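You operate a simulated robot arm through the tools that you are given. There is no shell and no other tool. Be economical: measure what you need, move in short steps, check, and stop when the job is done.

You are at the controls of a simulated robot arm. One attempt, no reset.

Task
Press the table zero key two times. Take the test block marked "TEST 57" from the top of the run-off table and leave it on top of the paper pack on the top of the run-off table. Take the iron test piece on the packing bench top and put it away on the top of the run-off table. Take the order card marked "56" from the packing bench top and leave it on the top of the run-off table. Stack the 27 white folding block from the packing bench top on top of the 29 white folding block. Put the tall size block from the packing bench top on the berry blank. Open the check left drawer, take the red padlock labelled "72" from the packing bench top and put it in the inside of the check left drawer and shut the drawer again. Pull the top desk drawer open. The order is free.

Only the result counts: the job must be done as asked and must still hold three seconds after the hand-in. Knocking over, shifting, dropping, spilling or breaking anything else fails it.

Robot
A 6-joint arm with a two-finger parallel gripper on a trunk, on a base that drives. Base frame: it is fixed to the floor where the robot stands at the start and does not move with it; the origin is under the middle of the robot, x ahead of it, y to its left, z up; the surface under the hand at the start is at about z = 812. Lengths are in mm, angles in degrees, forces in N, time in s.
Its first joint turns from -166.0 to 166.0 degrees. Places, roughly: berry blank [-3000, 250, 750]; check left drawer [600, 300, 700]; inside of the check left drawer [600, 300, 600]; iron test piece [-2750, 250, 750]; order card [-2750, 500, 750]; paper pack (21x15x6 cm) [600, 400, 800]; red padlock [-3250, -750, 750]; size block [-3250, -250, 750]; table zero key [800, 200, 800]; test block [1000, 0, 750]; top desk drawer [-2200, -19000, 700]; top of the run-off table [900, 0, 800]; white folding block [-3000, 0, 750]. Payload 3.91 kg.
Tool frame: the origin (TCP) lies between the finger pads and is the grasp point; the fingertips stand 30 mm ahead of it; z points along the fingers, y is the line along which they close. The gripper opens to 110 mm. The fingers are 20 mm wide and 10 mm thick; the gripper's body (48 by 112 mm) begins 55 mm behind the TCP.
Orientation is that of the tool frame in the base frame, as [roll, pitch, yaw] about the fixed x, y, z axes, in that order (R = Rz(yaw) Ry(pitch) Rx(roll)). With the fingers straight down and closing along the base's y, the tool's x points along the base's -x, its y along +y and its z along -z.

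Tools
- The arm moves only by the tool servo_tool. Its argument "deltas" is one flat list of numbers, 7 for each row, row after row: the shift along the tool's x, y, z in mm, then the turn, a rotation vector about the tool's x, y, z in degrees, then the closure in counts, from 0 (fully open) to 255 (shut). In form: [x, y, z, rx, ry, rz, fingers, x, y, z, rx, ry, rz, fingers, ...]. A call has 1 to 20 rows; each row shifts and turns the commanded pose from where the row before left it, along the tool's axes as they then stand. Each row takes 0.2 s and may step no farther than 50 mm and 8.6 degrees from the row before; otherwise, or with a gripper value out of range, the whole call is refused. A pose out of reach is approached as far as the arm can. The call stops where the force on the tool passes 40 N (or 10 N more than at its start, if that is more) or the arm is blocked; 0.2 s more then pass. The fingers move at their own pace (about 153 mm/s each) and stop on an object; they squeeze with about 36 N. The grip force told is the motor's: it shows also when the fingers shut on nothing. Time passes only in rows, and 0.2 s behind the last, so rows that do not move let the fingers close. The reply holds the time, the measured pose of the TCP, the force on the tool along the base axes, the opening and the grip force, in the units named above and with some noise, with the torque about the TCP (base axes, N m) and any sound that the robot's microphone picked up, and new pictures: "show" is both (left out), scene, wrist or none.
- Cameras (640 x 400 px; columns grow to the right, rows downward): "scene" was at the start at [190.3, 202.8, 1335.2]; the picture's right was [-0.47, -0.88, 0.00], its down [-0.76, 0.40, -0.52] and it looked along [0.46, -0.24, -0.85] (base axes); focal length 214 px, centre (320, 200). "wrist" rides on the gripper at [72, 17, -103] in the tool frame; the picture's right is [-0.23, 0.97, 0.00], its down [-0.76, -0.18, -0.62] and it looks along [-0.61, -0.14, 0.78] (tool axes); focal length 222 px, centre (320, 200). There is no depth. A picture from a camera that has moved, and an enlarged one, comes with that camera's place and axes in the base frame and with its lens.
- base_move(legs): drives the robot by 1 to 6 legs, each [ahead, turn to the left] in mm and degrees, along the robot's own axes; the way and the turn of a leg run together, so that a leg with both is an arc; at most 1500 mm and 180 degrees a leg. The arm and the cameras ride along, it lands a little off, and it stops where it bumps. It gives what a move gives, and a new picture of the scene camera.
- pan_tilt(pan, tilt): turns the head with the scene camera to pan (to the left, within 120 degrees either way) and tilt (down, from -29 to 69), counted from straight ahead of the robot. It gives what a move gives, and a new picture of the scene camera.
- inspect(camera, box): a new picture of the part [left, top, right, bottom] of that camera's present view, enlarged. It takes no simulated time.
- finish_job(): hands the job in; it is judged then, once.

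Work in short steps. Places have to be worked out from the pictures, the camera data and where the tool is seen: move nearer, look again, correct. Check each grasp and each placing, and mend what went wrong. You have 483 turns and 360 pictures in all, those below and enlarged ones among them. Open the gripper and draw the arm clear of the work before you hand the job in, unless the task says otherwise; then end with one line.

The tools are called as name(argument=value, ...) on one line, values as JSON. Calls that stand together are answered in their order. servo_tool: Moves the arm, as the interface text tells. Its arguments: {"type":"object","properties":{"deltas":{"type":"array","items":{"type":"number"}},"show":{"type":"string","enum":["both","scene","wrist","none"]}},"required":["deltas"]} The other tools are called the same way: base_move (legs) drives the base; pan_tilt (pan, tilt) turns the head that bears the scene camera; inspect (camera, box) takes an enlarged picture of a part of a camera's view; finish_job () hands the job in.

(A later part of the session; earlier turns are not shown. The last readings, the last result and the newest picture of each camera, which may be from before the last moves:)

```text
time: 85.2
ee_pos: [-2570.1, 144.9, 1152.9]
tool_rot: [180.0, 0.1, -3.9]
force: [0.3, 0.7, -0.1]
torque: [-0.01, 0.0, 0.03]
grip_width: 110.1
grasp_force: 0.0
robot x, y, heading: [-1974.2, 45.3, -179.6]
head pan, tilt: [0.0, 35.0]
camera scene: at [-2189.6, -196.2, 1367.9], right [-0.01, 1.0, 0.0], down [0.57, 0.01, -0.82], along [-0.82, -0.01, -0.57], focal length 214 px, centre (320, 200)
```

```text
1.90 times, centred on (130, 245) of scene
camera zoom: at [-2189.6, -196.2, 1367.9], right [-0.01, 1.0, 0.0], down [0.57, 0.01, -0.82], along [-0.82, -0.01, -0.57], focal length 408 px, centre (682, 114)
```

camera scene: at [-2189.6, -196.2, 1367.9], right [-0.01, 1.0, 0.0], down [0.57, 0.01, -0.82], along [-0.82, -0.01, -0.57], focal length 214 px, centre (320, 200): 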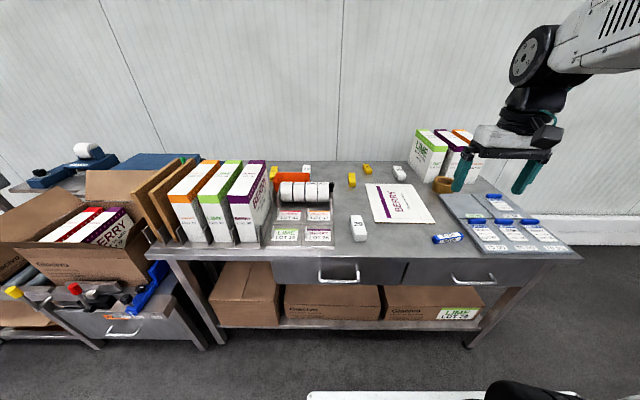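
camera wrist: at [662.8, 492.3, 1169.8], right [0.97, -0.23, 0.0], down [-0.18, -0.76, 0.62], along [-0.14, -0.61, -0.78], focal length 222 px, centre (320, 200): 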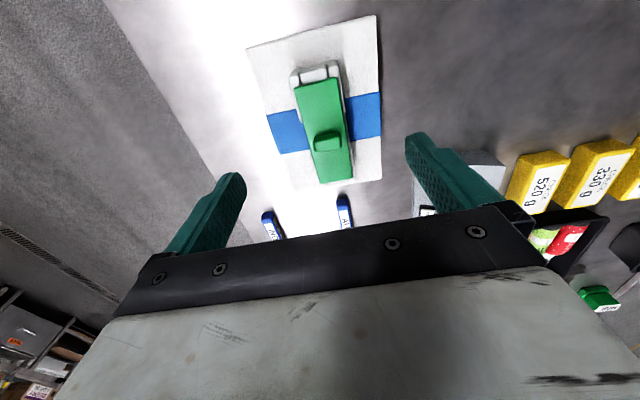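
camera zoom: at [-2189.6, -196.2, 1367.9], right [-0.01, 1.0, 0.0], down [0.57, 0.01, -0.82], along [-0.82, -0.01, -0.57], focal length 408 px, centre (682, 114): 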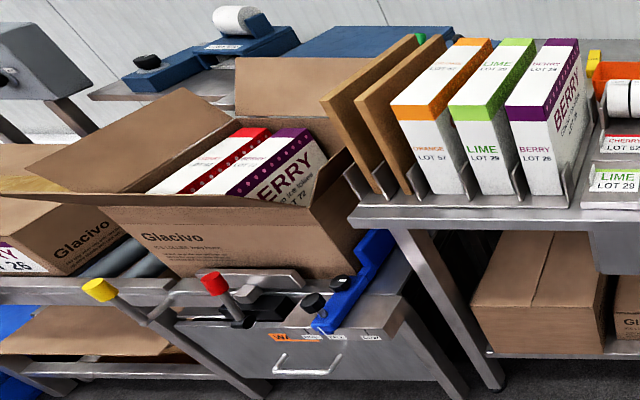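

I see TALL size block near (-3190, -40), berry blank near (-2975, 133), blocks 27 near (-3285, -290) and 29 near (-2802, -60), iron near (-2752, 258), cards at right; bench edge x≈-2700 at z≈800. I raise the arm a little and drive 320 mm closer for the far items.

servo_tool(deltas=[0, 0, -40, 0, 0, 0, 0, 0, 0, -20, 0, 0, 0, 0], show="none")

base_move(legs=[[320, 0]])

pan_tilt(pan=0, tilt=50)

```text
time: 85.8
ee_pos: [-2571.7, 145.3, 1215.3]
tool_rot: [180.0, 0.0, -3.9]
force: [0.5, 0.1, 0.4]
torque: [0.03, 0.0, 0.04]
grip_width: 110.1
grasp_force: 0.0
robot x, y, heading: [-1976.7, 44.0, -179.5]
head pan, tilt: [0.0, 35.0]
```

```text
time: 88.0
ee_pos: [-2886.7, 144.5, 1215.7]
tool_rot: [-180.0, 0.0, -4.0]
force: [-0.2, -1.0, 0.5]
torque: [0.05, 0.05, -0.05]
grip_width: 110.1
grasp_force: 0.0
robot x, y, heading: [-2295.0, 39.1, -179.8]
head pan, tilt: [0.0, 35.0]
camera scene: at [-2504.7, -198.8, 1368.0], right [-0.01, 1.0, 0.0], down [0.57, 0.0, -0.82], along [-0.82, -0.01, -0.57], focal length 214 px, centre (320, 200)
```

scene: 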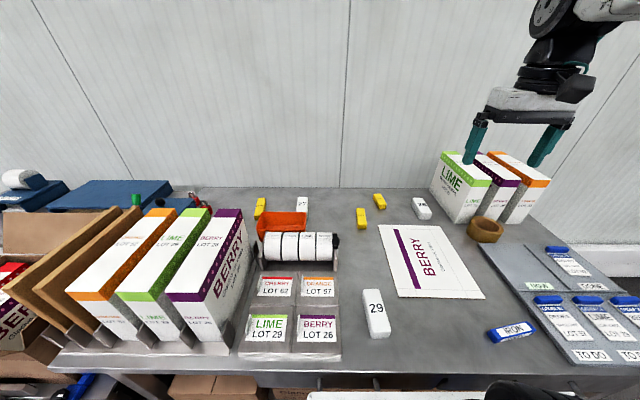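

```text
time: 88.7
ee_pos: [-2887.2, 144.8, 1214.6]
tool_rot: [-179.9, 0.0, -4.0]
force: [-0.1, 0.5, -0.4]
torque: [0.01, -0.02, 0.0]
grip_width: 110.1
grasp_force: 0.1
robot x, y, heading: [-2290.6, 38.6, -179.5]
head pan, tilt: [0.0, 50.0]
camera scene: at [-2493.6, -198.7, 1346.3], right [-0.01, 1.0, 0.0], down [0.77, 0.01, -0.64], along [-0.64, -0.01, -0.77], focal length 214 px, centre (320, 200)
```

scene: 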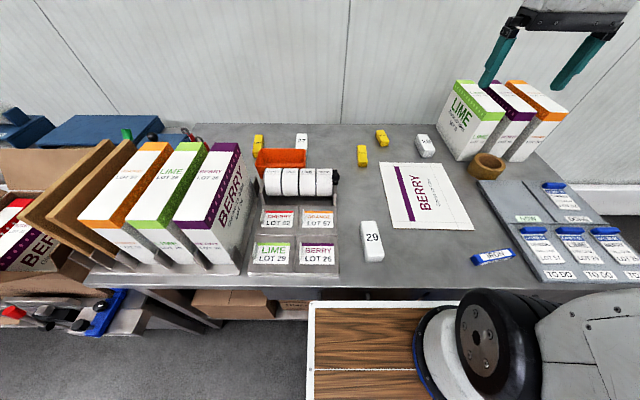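

I enlarge the back-left corner for the padlocks and the yellow blocks.

inspect(camera="scene", box=[100, 110, 260, 210])

inspect(camera="scene", box=[240, 110, 460, 250])

```text
4.00 times, centred on (180, 160) of scene
camera zoom: at [-2493.6, -198.7, 1346.3], right [-0.01, 1.0, 0.0], down [0.77, 0.01, -0.64], along [-0.64, -0.01, -0.77], focal length 858 px, centre (880, 360)
```

zoom: 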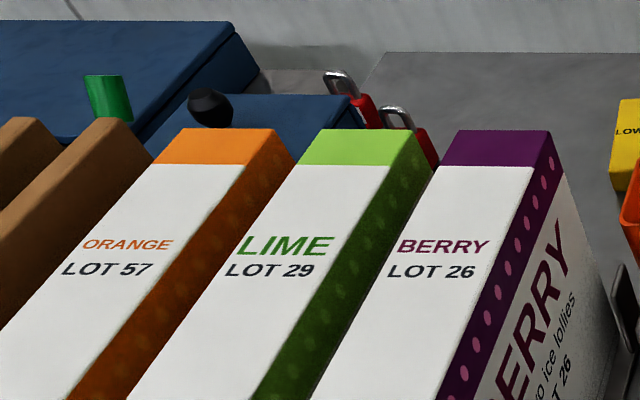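

```text
2.86 times, centred on (350, 180) of scene
camera zoom: at [-2493.6, -198.7, 1346.3], right [-0.01, 1.0, 0.0], down [0.77, 0.01, -0.64], along [-0.64, -0.01, -0.77], focal length 613 px, centre (234, 257)
```

zoom: 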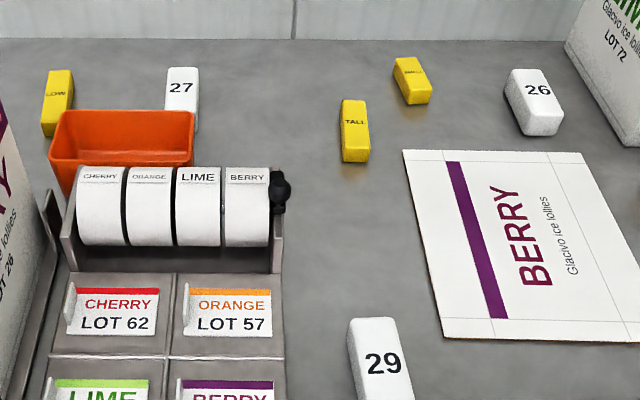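

Two red padlocks stand behind the upright cartons; TALL is at about (-3162, -47). I square the wrist and move the gripper above TALL.

servo_tool(deltas=[0, 0, 0, 0, 0, -4, 0, -34, 24, 20, 0, 0, 0, 0, -34, 24, 20, 0, 0, 0, 0, -34, 24, 20, 0, 0, 0, 0, -34, 24, 20, 0, 0, 0, 0, -34, 24, 20, 0, 0, 0, 0, -34, 24, 20, 0, 0, 0, 0, -34, 24, 20, 0, 0, 0, 0, -35, 23, 20, 0, 0, 0, 0, 0, 0, 40, 0, 0, 0, 0, 0, 0, 30, 0, 0, 0, 0])

```text
time: 91.1
ee_pos: [-3159.3, -48.0, 984.2]
tool_rot: [179.9, 0.0, 0.1]
force: [-0.5, -1.7, 0.6]
torque: [0.02, 0.0, 0.02]
grip_width: 109.9
grasp_force: 0.1
robot x, y, heading: [-2288.4, 42.3, -179.3]
head pan, tilt: [0.0, 50.0]
camera scene: at [-2493.3, -198.7, 1346.3], right [-0.01, 1.0, 0.0], down [0.77, 0.01, -0.64], along [-0.64, -0.01, -0.77], focal length 214 px, centre (320, 200)
camera wrist: at [-3087.1, -66.1, 1087.7], right [-0.23, -0.97, 0.0], down [-0.76, 0.18, 0.62], along [-0.61, 0.14, -0.78], focal length 222 px, centre (320, 200)
```

scene: 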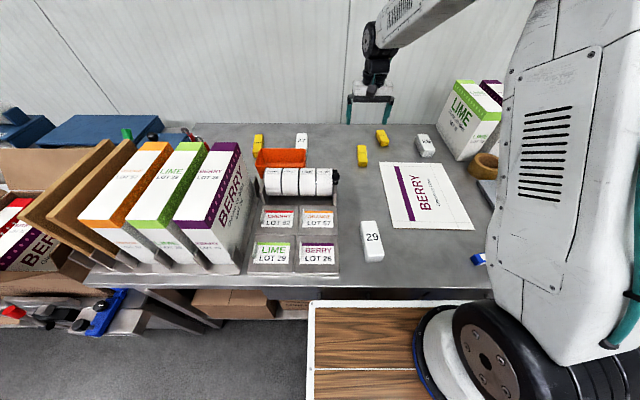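
wrist: 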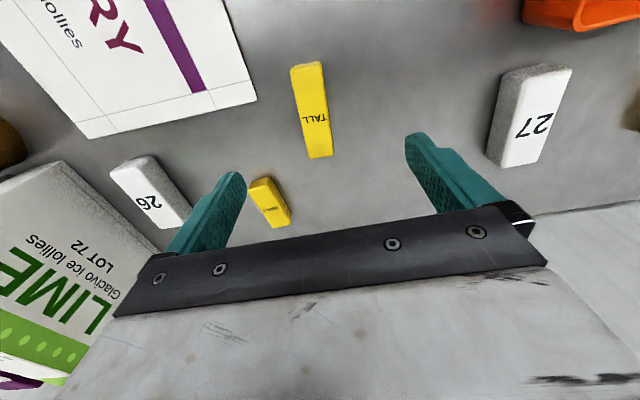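

TALL's centre is about (-3169, -41), turned about -6°. I align and lower partway.

servo_tool(deltas=[-10, -7, 20, 0, 0, 0, 0, 0, 0, 30, 0, 0, 6, 0, 0, 0, 40, 0, 0, 0, 0], show="wrist")

```text
time: 91.9
ee_pos: [-3170.5, -38.7, 893.9]
tool_rot: [-179.9, 0.0, -6.0]
force: [-0.5, -0.3, -0.2]
torque: [-0.04, 0.01, 0.04]
grip_width: 109.9
grasp_force: 0.0
robot x, y, heading: [-2290.1, 37.1, -179.8]
head pan, tilt: [0.0, 50.0]
camera wrist: at [-3099.7, -64.7, 996.7], right [-0.33, -0.94, 0.0], down [-0.74, 0.26, 0.62], along [-0.59, 0.2, -0.78], focal length 222 px, centre (320, 200)
```

wrist: 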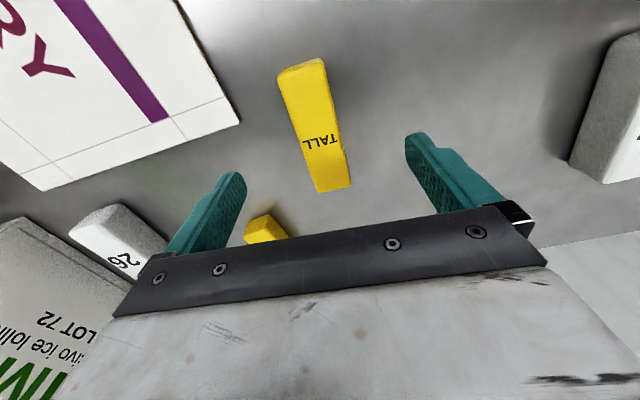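

Aligned well. I lower 45 mm, then creep.

servo_tool(deltas=[0, 3, 30, 0, 0, 0, 0, 0, 0, 15, 0, 0, 0, 0, 0, 0, 4, 0, 0, 0, 0, 0, 0, 3, 0, 0, 0, 0], show="both")

```text
time: 92.9
ee_pos: [-3170.0, -43.1, 842.1]
tool_rot: [-180.0, 0.0, -5.9]
force: [-0.1, 0.6, 0.0]
torque: [0.02, 0.0, 0.01]
grip_width: 110.1
grasp_force: 0.1
robot x, y, heading: [-2288.5, 42.5, -179.6]
head pan, tilt: [0.0, 50.0]
camera scene: at [-2493.6, -198.7, 1346.2], right [-0.01, 1.0, 0.0], down [0.77, 0.01, -0.64], along [-0.64, -0.01, -0.77], focal length 214 px, centre (320, 200)
camera wrist: at [-3099.4, -67.9, 945.3], right [-0.33, -0.94, 0.0], down [-0.74, 0.26, 0.62], along [-0.59, 0.2, -0.78], focal length 222 px, centre (320, 200)
```

scene: 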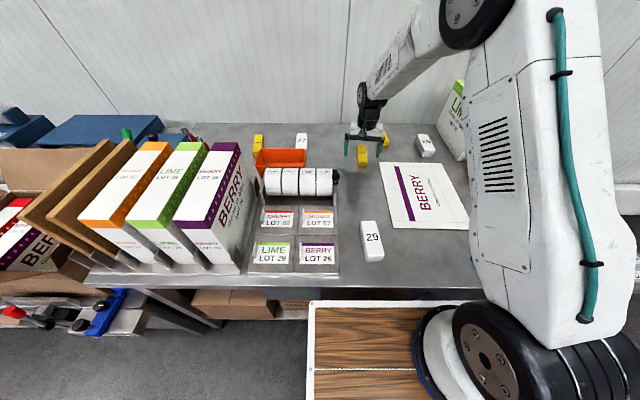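
wrist: 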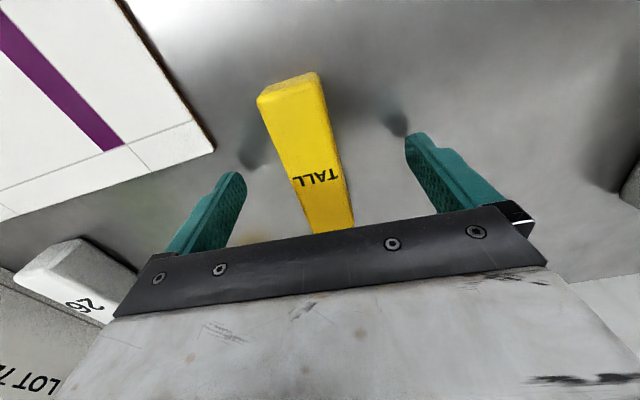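

Tip shadows show they are close above the bench; I lower 6 mm more and close on the block.

servo_tool(deltas=[0, 0, 3, 0, 0, 0, 0, 0, 0, 3, 0, 0, 0, 0, 0, 0, 0, 0, 0, 0, 255, 0, 0, 0, 0, 0, 0, 255, 0, 0, 0, 0, 0, 0, 255, 0, 0, 0, 0, 0, 0, 255], show="none")

servo_tool(deltas=[0, 0, -10, 0, 0, 0, 255, 0, 0, -30, 0, 0, 0, 255, 0, 0, -40, 0, 0, 0, 255], show="wrist")

```text
time: 94.3
ee_pos: [-3169.3, -42.7, 834.8]
tool_rot: [180.0, 0.0, -6.1]
force: [1.5, 0.2, 1.7]
torque: [0.02, -0.08, 0.04]
grip_width: 33.1
grasp_force: 36.3
robot x, y, heading: [-2290.3, 40.3, -179.5]
head pan, tilt: [0.0, 50.0]
```

```text
time: 95.1
ee_pos: [-3171.2, -43.3, 915.8]
tool_rot: [180.0, -0.2, -6.0]
force: [-0.8, -0.7, -2.4]
torque: [-0.03, -0.01, -0.01]
grip_width: 33.2
grasp_force: 36.4
robot x, y, heading: [-2287.4, 38.5, -179.7]
head pan, tilt: [0.0, 50.0]
camera wrist: at [-3100.7, -68.8, 1018.5], right [-0.33, -0.94, 0.0], down [-0.74, 0.26, 0.62], along [-0.59, 0.2, -0.78], focal length 222 px, centre (320, 200)
```

wrist: 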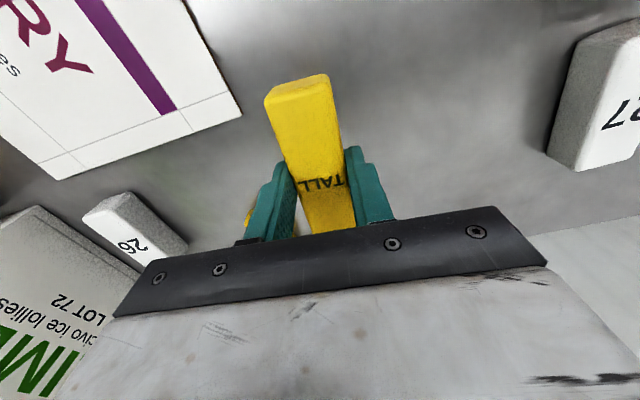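

TALL is held. I carry it to the berry blank's centre at about (-2975, 138).

servo_tool(deltas=[29, -33, 0, 0, 0, 0, 255, 29, -33, 0, 0, 0, 0, 255, 29, -33, 0, 0, 0, 0, 255, 29, -33, 0, 0, 0, 0, 255, 29, -33, 0, 0, 0, 0, 255, 30, -34, 0, 0, 0, 0, 255, 0, 0, 30, 0, 0, 0, 255, 0, 0, 0, 0, 0, 0, 255])

```text
time: 96.9
ee_pos: [-2975.2, 138.4, 886.6]
tool_rot: [-180.0, 0.1, -6.1]
force: [0.4, 0.3, -0.7]
torque: [0.01, 0.02, -0.03]
grip_width: 33.2
grasp_force: 35.8
robot x, y, heading: [-2292.2, 36.7, -179.4]
head pan, tilt: [0.0, 50.0]
camera scene: at [-2493.6, -198.7, 1346.2], right [-0.01, 1.0, 0.0], down [0.77, 0.01, -0.64], along [-0.64, -0.01, -0.77], focal length 214 px, centre (320, 200)
camera wrist: at [-2904.2, 112.2, 990.9], right [-0.33, -0.94, 0.0], down [-0.74, 0.26, 0.62], along [-0.59, 0.2, -0.78], focal length 222 px, centre (320, 200)
```

scene: 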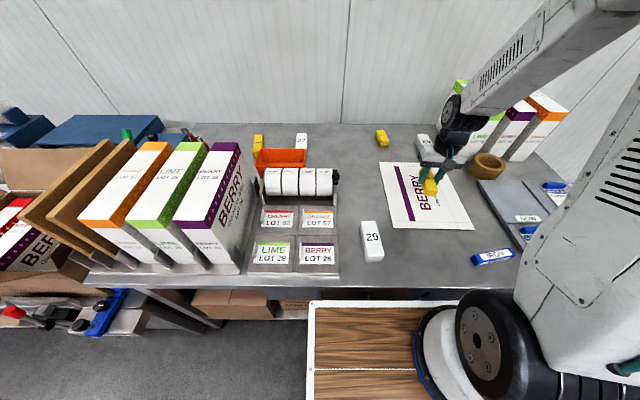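
wrist: 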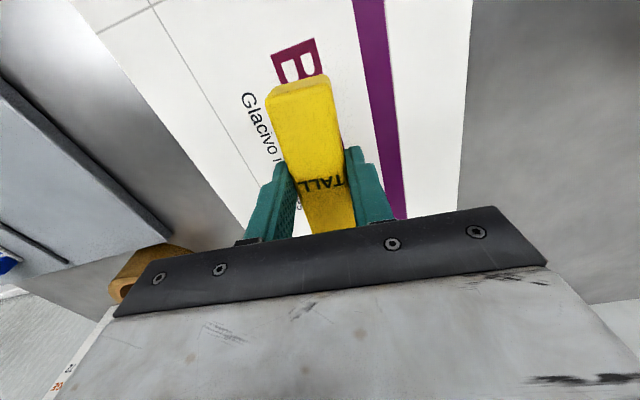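

It is above the blank's middle. I lower 40 mm and creep until contact.

servo_tool(deltas=[0, 0, 25, 0, 0, 0, 255, 0, 0, 15, 0, 0, 0, 255, 0, 0, 3, 0, 0, 0, 255, 0, 0, 2, 0, 0, 0, 255], show="none")

servo_tool(deltas=[0, 0, 1.5, 0, 0, 0, 255, 0, 0, 1.5, 0, 0, 0, 255], show="none")

```text
time: 97.9
ee_pos: [-2975.8, 135.4, 843.0]
tool_rot: [-179.9, 0.0, -6.0]
force: [0.2, -0.1, -1.1]
torque: [0.0, -0.02, -0.02]
grip_width: 33.1
grasp_force: 36.2
robot x, y, heading: [-2284.8, 33.0, -179.3]
head pan, tilt: [0.0, 50.0]
```

```text
time: 98.5
ee_pos: [-2975.4, 136.6, 841.4]
tool_rot: [-180.0, 0.2, -6.1]
force: [2.7, -1.6, 29.4]
torque: [-0.06, -0.11, 0.04]
grip_width: 33.2
grasp_force: 35.3
robot x, y, heading: [-2290.7, 36.8, -179.5]
head pan, tilt: [0.0, 50.0]
```

Contact at about 841. I ease up 1.5 mm, open, and rise.

servo_tool(deltas=[0, 0, -1.5, 0, 0, 0, 255, 0, 0, 0, 0, 0, 0, 180, 0, 0, 0, 0, 0, 0, 100, 0, 0, 0, 0, 0, 0, 100, 0, 0, -30, 0, 0, 0, 100, 0, 0, -45, 0, 0, 0, 100, 0, 0, -45, 0, 0, 0, 0, 0, 0, -40, 0, 0, 0, 0, 0, 0, -40, 0, 0, 0, 0, 0, 0, -40, 0, 0, 0, 0])

```text
time: 100.7
ee_pos: [-2975.5, 138.0, 1079.4]
tool_rot: [-180.0, 0.0, -6.1]
force: [-0.3, -0.2, -0.8]
torque: [-0.03, -0.02, 0.0]
grip_width: 109.9
grasp_force: 0.1
robot x, y, heading: [-2288.3, 40.7, -179.4]
head pan, tilt: [0.0, 50.0]
camera scene: at [-2493.9, -198.6, 1346.2], right [-0.01, 1.0, 0.0], down [0.77, 0.01, -0.64], along [-0.64, -0.01, -0.77], focal length 214 px, centre (320, 200)
camera wrist: at [-2904.7, 111.2, 1182.4], right [-0.33, -0.94, 0.0], down [-0.74, 0.26, 0.62], along [-0.59, 0.2, -0.78], focal length 222 px, centre (320, 200)
```

scene: 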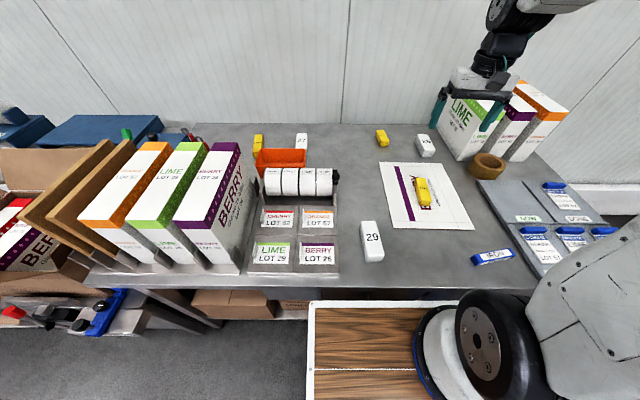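
wrist: 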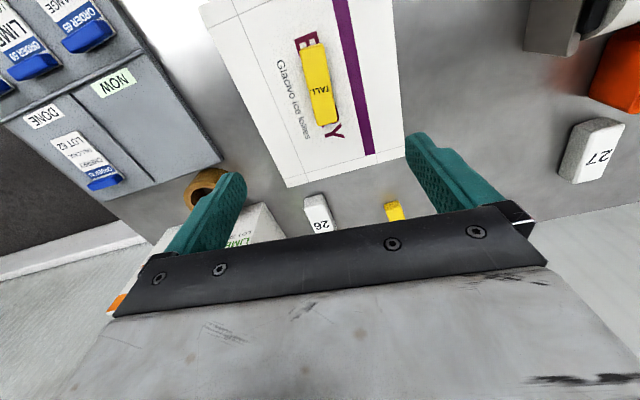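

TALL rests on the blank. 27 is near (-3228, -283), too far from here, so I raise the arm and shift the base left about 300 mm by backing, angling in.

servo_tool(deltas=[10, 20, -40, 0, 0, 0, 0, 10, 20, -40, 0, 0, 0, 0, 10, 20, -40, 0, 0, 0, 0], show="none")

base_move(legs=[[-650, 0], [0, 30], [600, 0], [0, -30], [120, 0]])

```text
time: 101.5
ee_pos: [-2951.2, 76.2, 1199.0]
tool_rot: [-180.0, -0.1, -6.0]
force: [1.0, 0.1, 0.2]
torque: [-0.01, -0.01, -0.02]
grip_width: 109.9
grasp_force: 0.1
robot x, y, heading: [-2285.8, 38.5, -179.4]
head pan, tilt: [0.0, 50.0]
```

```text
time: 112.0
ee_pos: [-2944.3, -252.0, 1199.4]
tool_rot: [179.9, 0.1, -4.7]
force: [-0.1, -0.3, -1.0]
torque: [0.02, -0.01, -0.01]
grip_width: 109.9
grasp_force: 0.1
robot x, y, heading: [-2279.9, -271.7, -178.2]
head pan, tilt: [0.0, 50.0]
camera scene: at [-2481.0, -515.8, 1346.2], right [-0.03, 1.0, 0.0], down [0.77, 0.02, -0.64], along [-0.64, -0.02, -0.77], focal length 214 px, centre (320, 200)
```

scene: 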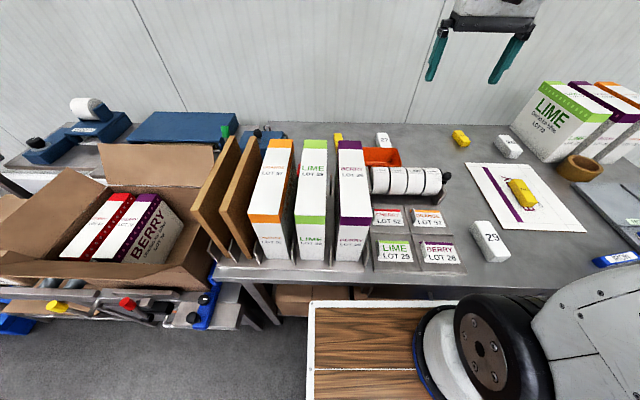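

Now at y≈-272. I move the gripper over toward 27 and look.

servo_tool(deltas=[0, 0, 0, 0, 0, -4.7, 0, -37, 4, 20, 0, 0, 0, 0, -37, 4, 20, 0, 0, 0, 0, -37, 4, 20, 0, 0, 0, 0, -37, 4, 20, 0, 0, 0, 0, -37, 4, 20, 0, 0, 0, 0, -37, 4, 20, 0, 0, 0, 0, -37, 4, 20, 0, 0, 0, 0])

```text
time: 113.8
ee_pos: [-3202.7, -277.1, 1058.3]
tool_rot: [-180.0, 0.1, 0.1]
force: [0.7, 0.2, 0.4]
torque: [0.0, 0.04, -0.03]
grip_width: 110.0
grasp_force: 0.1
robot x, y, heading: [-2281.0, -273.1, -178.2]
head pan, tilt: [0.0, 50.0]
camera scene: at [-2480.4, -515.8, 1346.3], right [-0.03, 1.0, 0.0], down [0.77, 0.02, -0.64], along [-0.64, -0.02, -0.77], focal length 214 px, centre (320, 200)
camera wrist: at [-3130.6, -296.0, 1161.2], right [-0.23, -0.97, 0.0], down [-0.76, 0.18, 0.62], along [-0.61, 0.14, -0.78], focal length 222 px, centre (320, 200)
```

scene: 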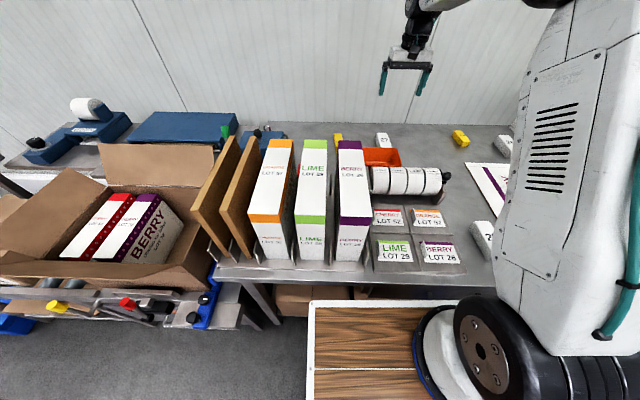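
wrist: 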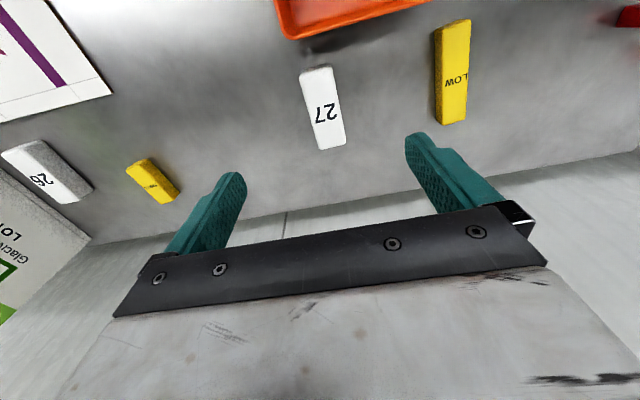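

27's centre is about (-3229, -280), aligned with x. I move over it and lower to z≈900.

servo_tool(deltas=[-26, 3, 30, 0, 0, 0, 0, 0, 0, 45, 0, 0, 0, 0, 0, 0, 45, 0, 0, 0, 0, 0, 0, 40, 0, 0, 0, 0])

```text
time: 114.8
ee_pos: [-3229.2, -283.7, 898.6]
tool_rot: [-179.9, 0.2, 0.1]
force: [-0.9, 0.6, 0.7]
torque: [-0.01, -0.03, 0.0]
grip_width: 109.9
grasp_force: 0.1
robot x, y, heading: [-2282.1, -274.2, -178.2]
head pan, tilt: [0.0, 50.0]
camera scene: at [-2480.7, -515.8, 1346.3], right [-0.03, 1.0, 0.0], down [0.77, 0.02, -0.64], along [-0.64, -0.02, -0.77], focal length 214 px, centre (320, 200)
camera wrist: at [-3156.8, -301.3, 1001.5], right [-0.23, -0.97, 0.0], down [-0.76, 0.18, 0.62], along [-0.61, 0.14, -0.78], focal length 222 px, centre (320, 200)
```

scene: 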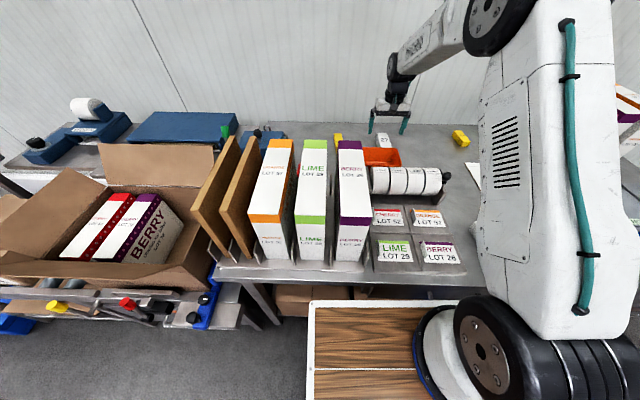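
wrist: 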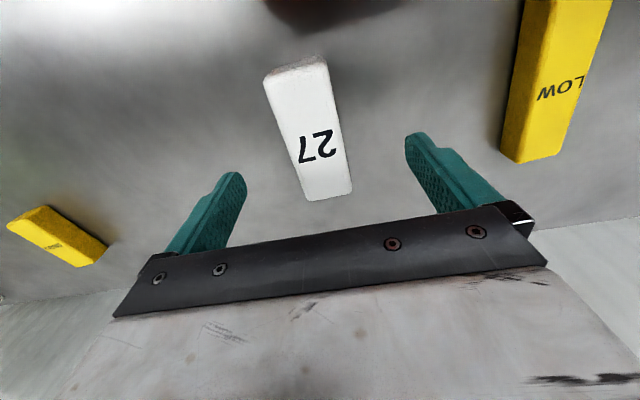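

Centred. I lower to z≈840 and close.

servo_tool(deltas=[0, 0, 35, 0, 0, 0, 0, 0, 0, 15, 0, 0, 0, 0, 0, 0, 7, 0, 0, 0, 0, 0, 0, 0, 0, 0, 0, 255, 0, 0, 0, 0, 0, 0, 255, 0, 0, 0, 0, 0, 0, 255], show="wrist")

```text
time: 116.2
ee_pos: [-3229.8, -283.2, 841.7]
tool_rot: [-180.0, 0.0, 0.0]
force: [-0.4, 0.6, 0.2]
torque: [-0.01, 0.1, -0.04]
grip_width: 44.4
grasp_force: 35.8
robot x, y, heading: [-2282.9, -273.8, -178.3]
head pan, tilt: [0.0, 50.0]
camera wrist: at [-3156.7, -302.1, 944.7], right [-0.23, -0.97, 0.0], down [-0.76, 0.18, 0.62], along [-0.61, 0.14, -0.78], focal length 222 px, centre (320, 200)
```

wrist: 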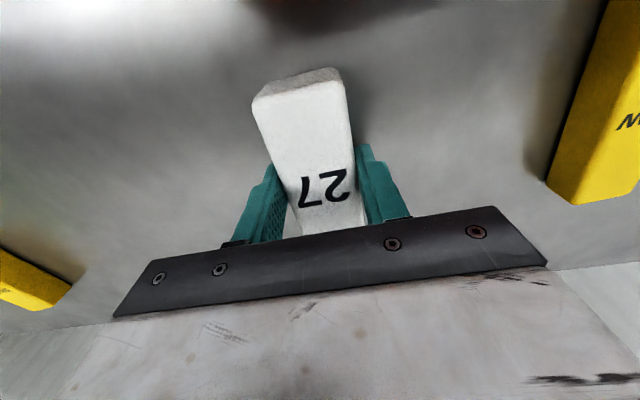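

Gripped at 44 mm. I lift straight up and draw back toward the robot.

servo_tool(deltas=[0, 0, -15, 0, 0, 0, 255, 0, 0, -40, 0, 0, 0, 255, 0, 0, -45, 0, 0, 0, 255, 0, 0, -45, 0, 0, 0, 255, 0, 0, -45, 0, 0, 0, 255, 0, 0, -45, 0, 0, 0, 255, 20, 0, -40, 0, 0, 0, 255, 40, 0, -10, 0, 0, 0, 255, 40, -10, 0, 0, 0, 0, 255, 40, -10, 0, 0, 0, 0, 255, 40, -10, 0, 0, 0, 0, 255, 40, -10, 0, 0, 0, 0, 255, 40, -10, 0, 0, 0, 0, 255])

```text
time: 119.0
ee_pos: [-2967.9, -231.3, 1129.0]
tool_rot: [-180.0, -0.1, 0.1]
force: [0.3, -0.7, -2.2]
torque: [-0.01, -0.02, 0.01]
grip_width: 44.4
grasp_force: 36.0
robot x, y, heading: [-2279.7, -274.5, -178.1]
head pan, tilt: [0.0, 50.0]
camera scene: at [-2481.6, -515.9, 1346.1], right [-0.03, 1.0, 0.0], down [0.77, 0.02, -0.64], along [-0.64, -0.02, -0.77], focal length 214 px, centre (320, 200)
camera wrist: at [-2895.3, -249.4, 1232.6], right [-0.23, -0.97, 0.0], down [-0.76, 0.18, 0.62], along [-0.61, 0.14, -0.78], focal length 222 px, centre (320, 200)
```

scene: 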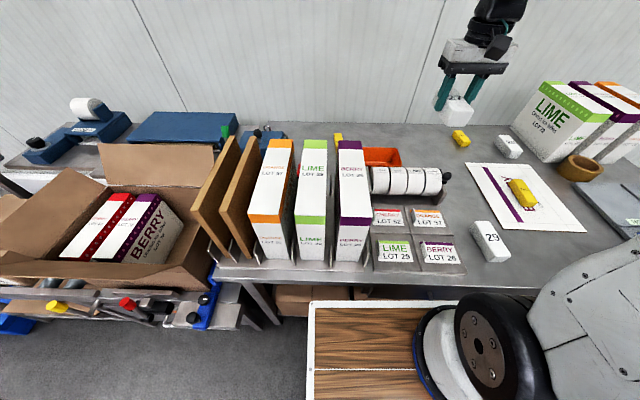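
wrist: 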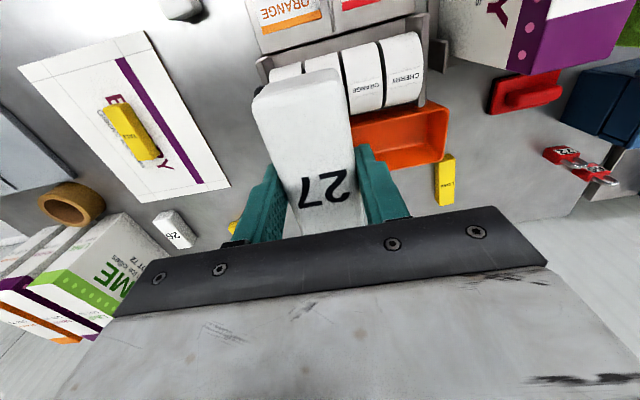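

The wrist view shows the two red padlocks; I enlarge that to read the labels.

inspect(camera="wrist", box=[480, 60, 640, 220])

```text
2.50 times, centred on (560, 140) of wrist
camera zoom: at [-2895.3, -249.4, 1232.6], right [-0.23, -0.97, 0.0], down [-0.76, 0.18, 0.62], along [-0.61, 0.14, -0.78], focal length 555 px, centre (-280, 350)
```

zoom: 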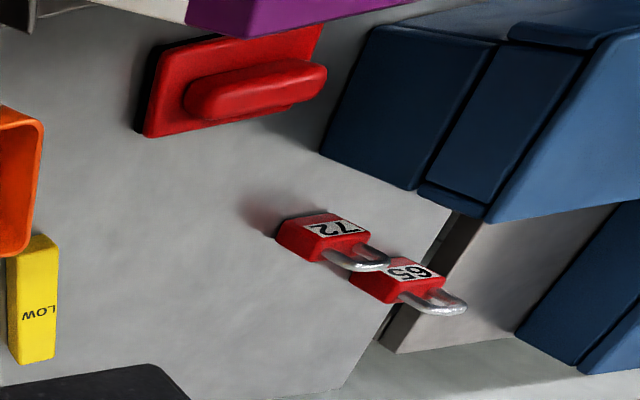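

Padlock 72 lies at about (-3204, -675). Now block 29 is too near for the arm here, so I back off 250 mm.

base_move(legs=[[-250, 0]])

servo_tool(deltas=[-10, -45, 0, 0, 0, 0, 255, -10, -45, 0, 0, 0, 0, 255, -10, -45, 0, 0, 0, 0, 255])

```text
time: 120.8
ee_pos: [-2715.5, -224.4, 1129.7]
tool_rot: [-180.0, 0.0, 0.2]
force: [-0.5, -0.2, -0.7]
torque: [0.01, -0.02, -0.02]
grip_width: 44.6
grasp_force: 36.1
robot x, y, heading: [-2028.0, -264.7, -178.7]
head pan, tilt: [0.0, 50.0]
camera scene: at [-2228.5, -508.1, 1346.2], right [-0.03, 1.0, 0.0], down [0.77, 0.02, -0.64], along [-0.64, -0.02, -0.77], focal length 214 px, centre (320, 200)
```

scene: 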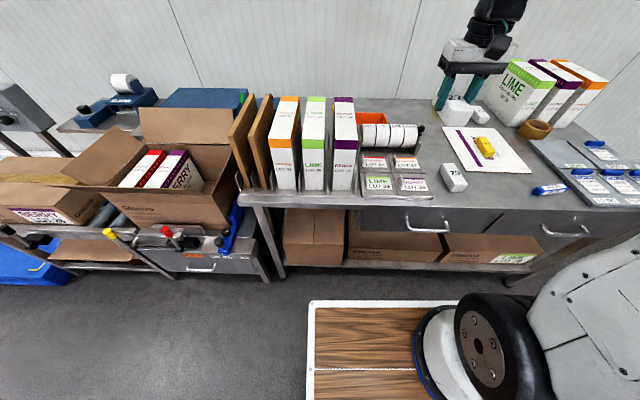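

```text
time: 121.6
ee_pos: [-2746.5, -94.1, 1128.4]
tool_rot: [180.0, 0.0, 0.1]
force: [-0.5, -0.4, -1.5]
torque: [0.03, -0.03, 0.02]
grip_width: 44.5
grasp_force: 35.6
robot x, y, heading: [-2028.6, -264.2, -178.1]
head pan, tilt: [0.0, 50.0]
camera scene: at [-2228.2, -508.4, 1346.2], right [-0.03, 1.0, 0.0], down [0.77, 0.03, -0.64], along [-0.64, -0.02, -0.77], focal length 214 px, centre (320, 200)
camera wrist: at [-2673.0, -112.8, 1232.1], right [-0.22, -0.97, 0.0], down [-0.76, 0.18, 0.62], along [-0.61, 0.14, -0.78], focal length 222 px, centre (320, 200)
```

scene: 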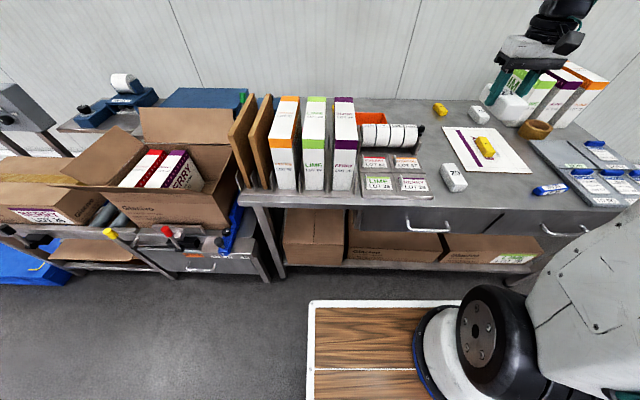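
wrist: 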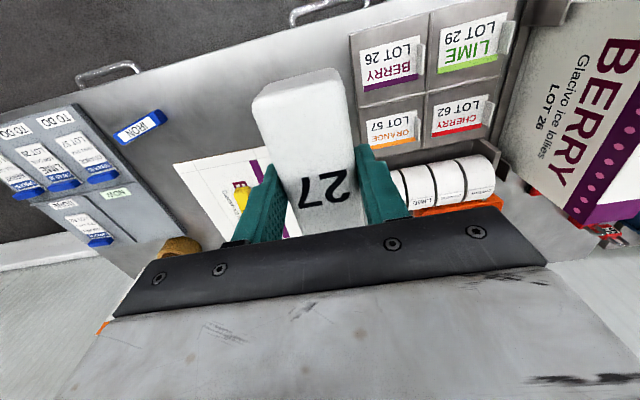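

The held block hides 29 in the wrist view; I enlarge it in the scene and shift sideways to see it with the wrist camera.

servo_tool(deltas=[0, -45, 30, 0, 0, 0, 255, 0, -45, 30, 0, 0, 0, 255, 0, -30, 40, 0, 0, 0, 255], show="wrist")

inspect(camera="scene", box=[400, 140, 500, 210])

```text
refused: row 1 steps farther than a row can; nothing moved
```

```text
5.71 times, centred on (450, 175) of scene
camera zoom: at [-2228.2, -508.4, 1346.2], right [-0.03, 1.0, 0.0], down [0.77, 0.03, -0.64], along [-0.64, -0.02, -0.77], focal length 1226 px, centre (-423, 343)
```

zoom: 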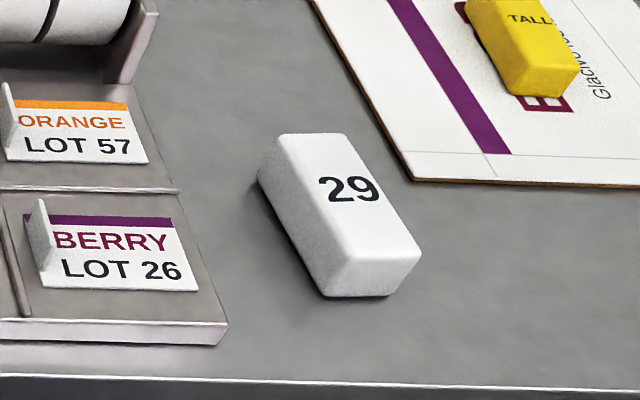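

Scene estimate: 29's top centre about (-2784, -62), turned about +3°. I shift the arm sideways in allowed steps to confirm with the wrist camera.

servo_tool(deltas=[0, -40, 25, 0, 0, 0, 255, 0, -40, 25, 0, 0, 0, 255, 0, -40, 25, 0, 0, 0, 255], show="wrist")

```text
time: 122.4
ee_pos: [-2747.8, 26.5, 1054.6]
tool_rot: [179.9, 0.0, 0.3]
force: [0.7, 0.0, -0.2]
torque: [0.04, 0.0, -0.02]
grip_width: 44.5
grasp_force: 35.9
robot x, y, heading: [-2032.9, -263.8, -178.0]
head pan, tilt: [0.0, 50.0]
camera wrist: at [-2675.5, 7.7, 1158.0], right [-0.22, -0.97, 0.0], down [-0.76, 0.17, 0.62], along [-0.61, 0.14, -0.78], focal length 222 px, centre (320, 200)
```

wrist: 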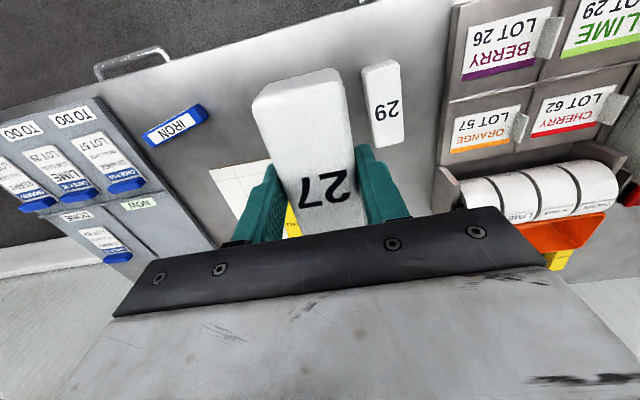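

Wrist estimate gives (-2789, -57), yaw ≈ +3.9°. I move over (-2787, -59), yaw 3.5°, at z≈915.

servo_tool(deltas=[-13, 29, 30, 0, 0, 0, 255, -13, 29, 30, 0, 0, 0, 255, -13, 28, 30, 0, 0, 0, 255, 0, 0, 30, 0, 0, -3.5, 255, 0, 0, 17, 0, 0, 0, 255, 0, 0, 0, 0, 0, 0, 255])

inspect(camera="scene", box=[400, 120, 500, 210])

```text
time: 123.8
ee_pos: [-2787.7, -57.6, 916.9]
tool_rot: [-180.0, 0.0, 3.6]
force: [-0.8, 0.5, -0.9]
torque: [-0.03, 0.01, 0.0]
grip_width: 44.7
grasp_force: 36.4
robot x, y, heading: [-2028.8, -266.2, -178.3]
head pan, tilt: [0.0, 50.0]
camera scene: at [-2228.5, -508.0, 1346.2], right [-0.03, 1.0, 0.0], down [0.77, 0.03, -0.64], along [-0.64, -0.02, -0.77], focal length 214 px, centre (320, 200)
camera wrist: at [-2714.0, -71.5, 1019.9], right [-0.17, -0.99, 0.0], down [-0.77, 0.13, 0.62], along [-0.61, 0.1, -0.78], focal length 222 px, centre (320, 200)
```

scene: 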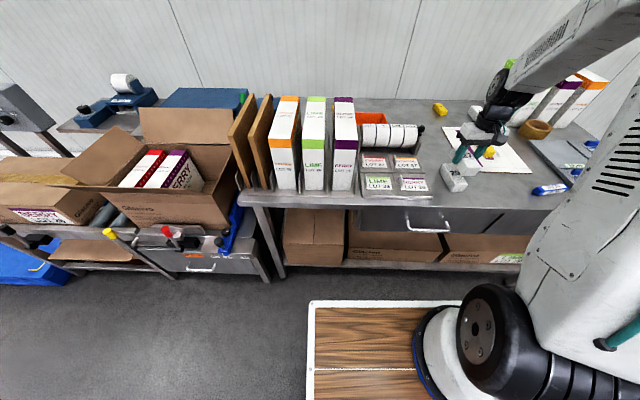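
wrist: 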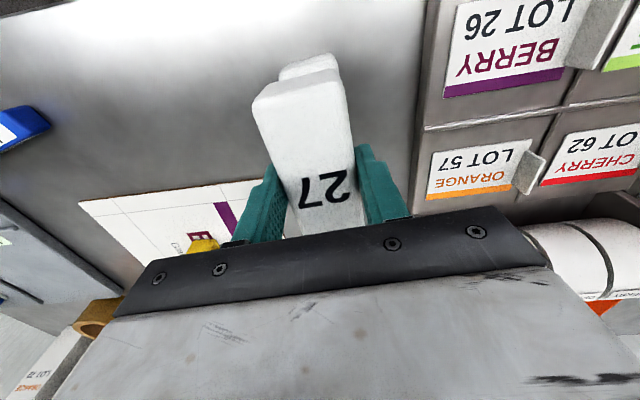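

```text
4.44 times, centred on (450, 165) of scene
camera zoom: at [-2228.5, -508.0, 1346.2], right [-0.03, 1.0, 0.0], down [0.77, 0.03, -0.64], along [-0.64, -0.02, -0.77], focal length 953 px, centre (-258, 356)
```

zoom: 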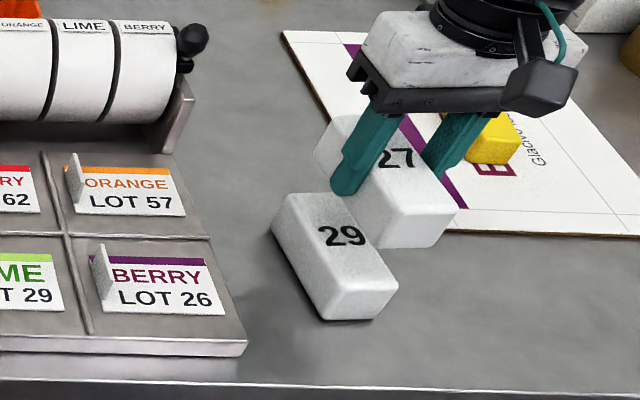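

Alignment is within a few mm; I nudge (-3, -4) mm and lower onto 29.

servo_tool(deltas=[-3, 4, 10, 0, 0, 0, 255, 0, 0, 10, 0, 0, 0, 255, 0, 0, 5, 0, 0, 0, 255, 0, 0, 2, 0, 0, 0, 255], show="none")

servo_tool(deltas=[0, 0, 1.5, 0, 0, 0, 255, 0, 0, 1.5, 0, 0, 0, 255], show="wrist")

```text
time: 124.8
ee_pos: [-2786.9, -59.3, 889.8]
tool_rot: [180.0, 0.1, 3.6]
force: [-0.4, -0.1, -2.6]
torque: [-0.04, -0.02, -0.01]
grip_width: 44.6
grasp_force: 36.0
robot x, y, heading: [-2028.8, -267.3, -178.4]
head pan, tilt: [0.0, 50.0]
```

```text
time: 125.4
ee_pos: [-2788.8, -58.6, 887.7]
tool_rot: [179.9, 0.0, 3.6]
force: [1.8, -0.3, -1.8]
torque: [-0.01, 0.0, -0.02]
grip_width: 44.7
grasp_force: 36.0
robot x, y, heading: [-2028.9, -266.3, -178.1]
head pan, tilt: [0.0, 50.0]
camera wrist: at [-2714.5, -73.6, 991.3], right [-0.17, -0.99, 0.0], down [-0.77, 0.13, 0.62], along [-0.61, 0.1, -0.78], focal length 222 px, centre (320, 200)
```

wrist: 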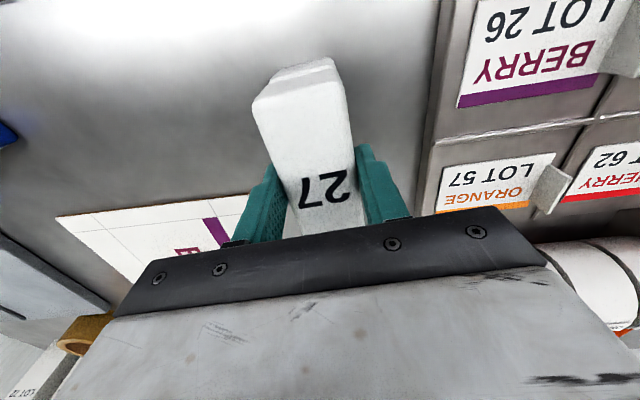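

Nearly flush. I continue in 1 mm rows till contact.

servo_tool(deltas=[0, 0, 1.5, 0, 0, 0, 255, 0, 0, 1.5, 0, 0, 0, 255], show="none")

servo_tool(deltas=[0, 0, 1, 0, 0, 0, 255, 0, 0, 1, 0, 0, 0, 255], show="none")

```text
time: 126.0
ee_pos: [-2788.1, -59.5, 885.5]
tool_rot: [180.0, 0.0, 3.7]
force: [0.0, -0.3, -2.5]
torque: [0.01, 0.01, -0.06]
grip_width: 44.8
grasp_force: 35.9
robot x, y, heading: [-2029.4, -268.1, -178.1]
head pan, tilt: [0.0, 50.0]
```

```text
time: 126.6
ee_pos: [-2788.1, -59.3, 882.2]
tool_rot: [180.0, 0.0, 3.6]
force: [-0.2, -0.4, -1.4]
torque: [-0.03, 0.02, 0.01]
grip_width: 44.5
grasp_force: 35.9
robot x, y, heading: [-2027.7, -270.1, -178.2]
head pan, tilt: [0.0, 50.0]
```

servo_tool(deltas=[0, 0, 1, 0, 0, 0, 255, 0, 0, 1, 0, 0, 0, 255], show="none")

servo_tool(deltas=[0, 0, 1, 0, 0, 0, 255, 0, 0, 1, 0, 0, 0, 255], show="scene")

inspect(camera="scene", box=[400, 120, 500, 210])

```text
time: 127.2
ee_pos: [-2788.0, -58.4, 881.3]
tool_rot: [180.0, 0.0, 3.7]
force: [-0.1, 0.4, 0.8]
torque: [0.02, 0.08, -0.06]
grip_width: 44.3
grasp_force: 35.7
robot x, y, heading: [-2029.1, -263.9, -178.2]
head pan, tilt: [0.0, 50.0]
```

```text
time: 127.8
ee_pos: [-2787.8, -59.2, 880.2]
tool_rot: [-179.9, 0.2, 3.7]
force: [2.8, -2.4, 23.0]
torque: [-0.13, -0.78, -0.02]
grip_width: 44.5
grasp_force: 35.9
robot x, y, heading: [-2034.2, -266.0, -178.0]
head pan, tilt: [0.0, 50.0]
camera scene: at [-2227.6, -508.3, 1346.3], right [-0.03, 1.0, 0.0], down [0.77, 0.03, -0.64], along [-0.64, -0.02, -0.77], focal length 214 px, centre (320, 200)
```

scene: 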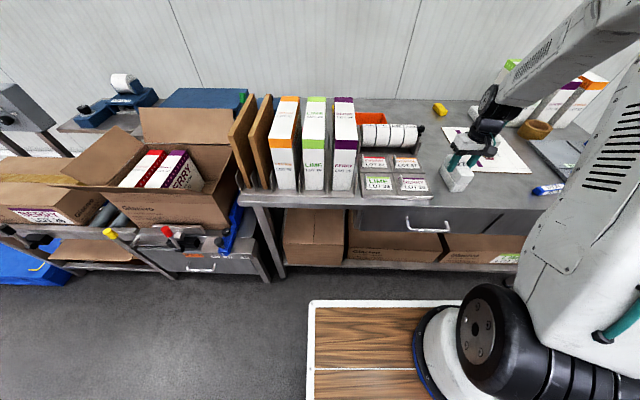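

```text
4.44 times, centred on (450, 165) of scene
camera zoom: at [-2227.6, -508.3, 1346.3], right [-0.03, 1.0, 0.0], down [0.77, 0.03, -0.64], along [-0.64, -0.02, -0.77], focal length 953 px, centre (-258, 356)
```

zoom: 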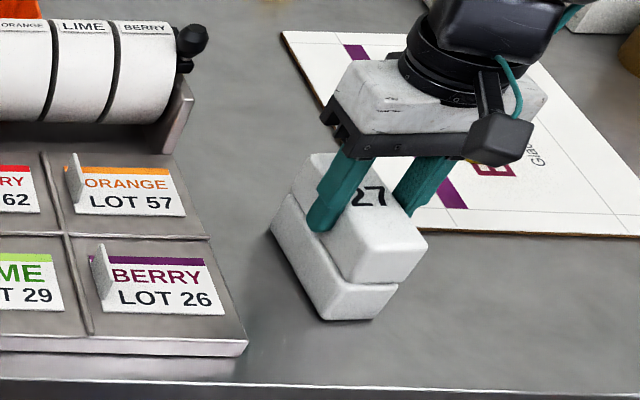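

27 sits squarely on 29. I ease off, open and rise.

servo_tool(deltas=[0, 0, -1.5, 0, 0, 0, 255, 0, 0, 0, 0, 0, 0, 150, 0, 0, 0, 0, 0, 0, 80, 0, 0, 0, 0, 0, 0, 80, 0, 0, -30, 0, 0, 0, 80, 0, 0, -45, 0, 0, 0, 80, 0, 0, -45, 0, 0, 0, 0, 0, -20, -40, 0, 0, 0, 0, 0, -40, -20, 0, 0, 0, 0, 0, -40, 0, 0, 0, 0, 0])

inspect(camera="scene", box=[400, 120, 500, 210])

```text
time: 130.0
ee_pos: [-2794.6, 38.7, 1060.4]
tool_rot: [-179.9, -0.1, 3.7]
force: [0.1, 0.5, 0.3]
torque: [0.06, 0.0, 0.03]
grip_width: 109.9
grasp_force: 0.0
robot x, y, heading: [-2032.6, -262.7, -178.0]
head pan, tilt: [0.0, 50.0]
camera scene: at [-2228.3, -508.4, 1346.2], right [-0.03, 1.0, 0.0], down [0.77, 0.03, -0.64], along [-0.64, -0.02, -0.77], focal length 214 px, centre (320, 200)
camera wrist: at [-2721.2, 25.8, 1162.7], right [-0.16, -0.99, 0.0], down [-0.77, 0.13, 0.62], along [-0.61, 0.1, -0.78], focal length 222 px, centre (320, 200)
```

scene: 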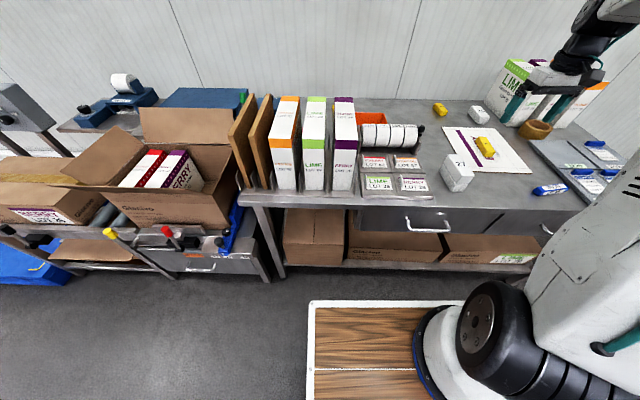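
wrist: 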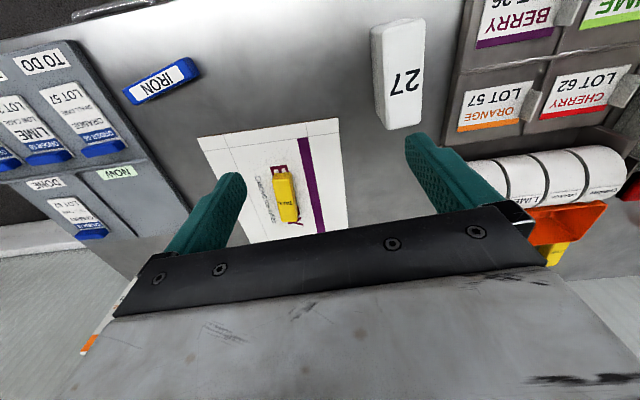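

```text
4.44 times, centred on (450, 165) of scene
camera zoom: at [-2228.3, -508.4, 1346.2], right [-0.03, 1.0, 0.0], down [0.77, 0.03, -0.64], along [-0.64, -0.02, -0.77], focal length 953 px, centre (-258, 356)
```

zoom: 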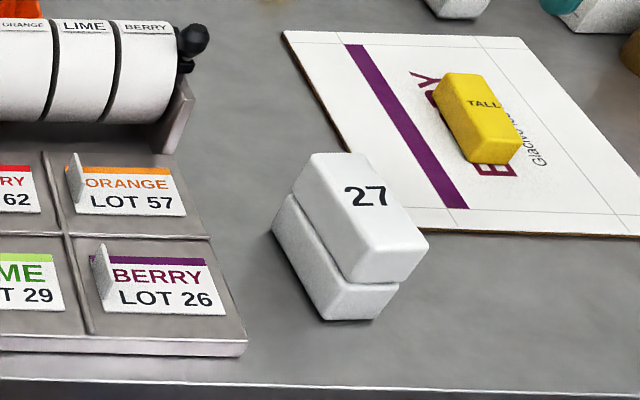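

Stack is good. Iron piece runs from (-2739, 200) to (-2758, 318); I rotate the wrist by +85° about the tool axis (yaw -81) so the fingers close across it.

servo_tool(deltas=[0, 0, 0, 0, 0, 8.5, 0, 0, 0, 0, 0, 0, 8.5, 0, 0, 0, 0, 0, 0, 8.5, 0, 0, 0, 0, 0, 0, 8.5, 0, 0, 0, 0, 0, 0, 8.5, 0, 0, 0, 0, 0, 0, 8.5, 0, 0, 0, 0, 0, 0, 8.5, 0, 0, 0, 0, 0, 0, 8.5, 0, 0, 0, 0, 0, 0, 8.5, 0, 0, 0, 0, 0, 0, 8.2, 0], show="none")

```text
time: 132.2
ee_pos: [-2794.7, 38.9, 1059.2]
tool_rot: [-180.0, -0.1, -81.3]
force: [-1.0, 0.3, -0.4]
torque: [-0.02, 0.01, 0.0]
grip_width: 110.0
grasp_force: 0.1
robot x, y, heading: [-2027.3, -267.3, -178.1]
head pan, tilt: [0.0, 50.0]
```

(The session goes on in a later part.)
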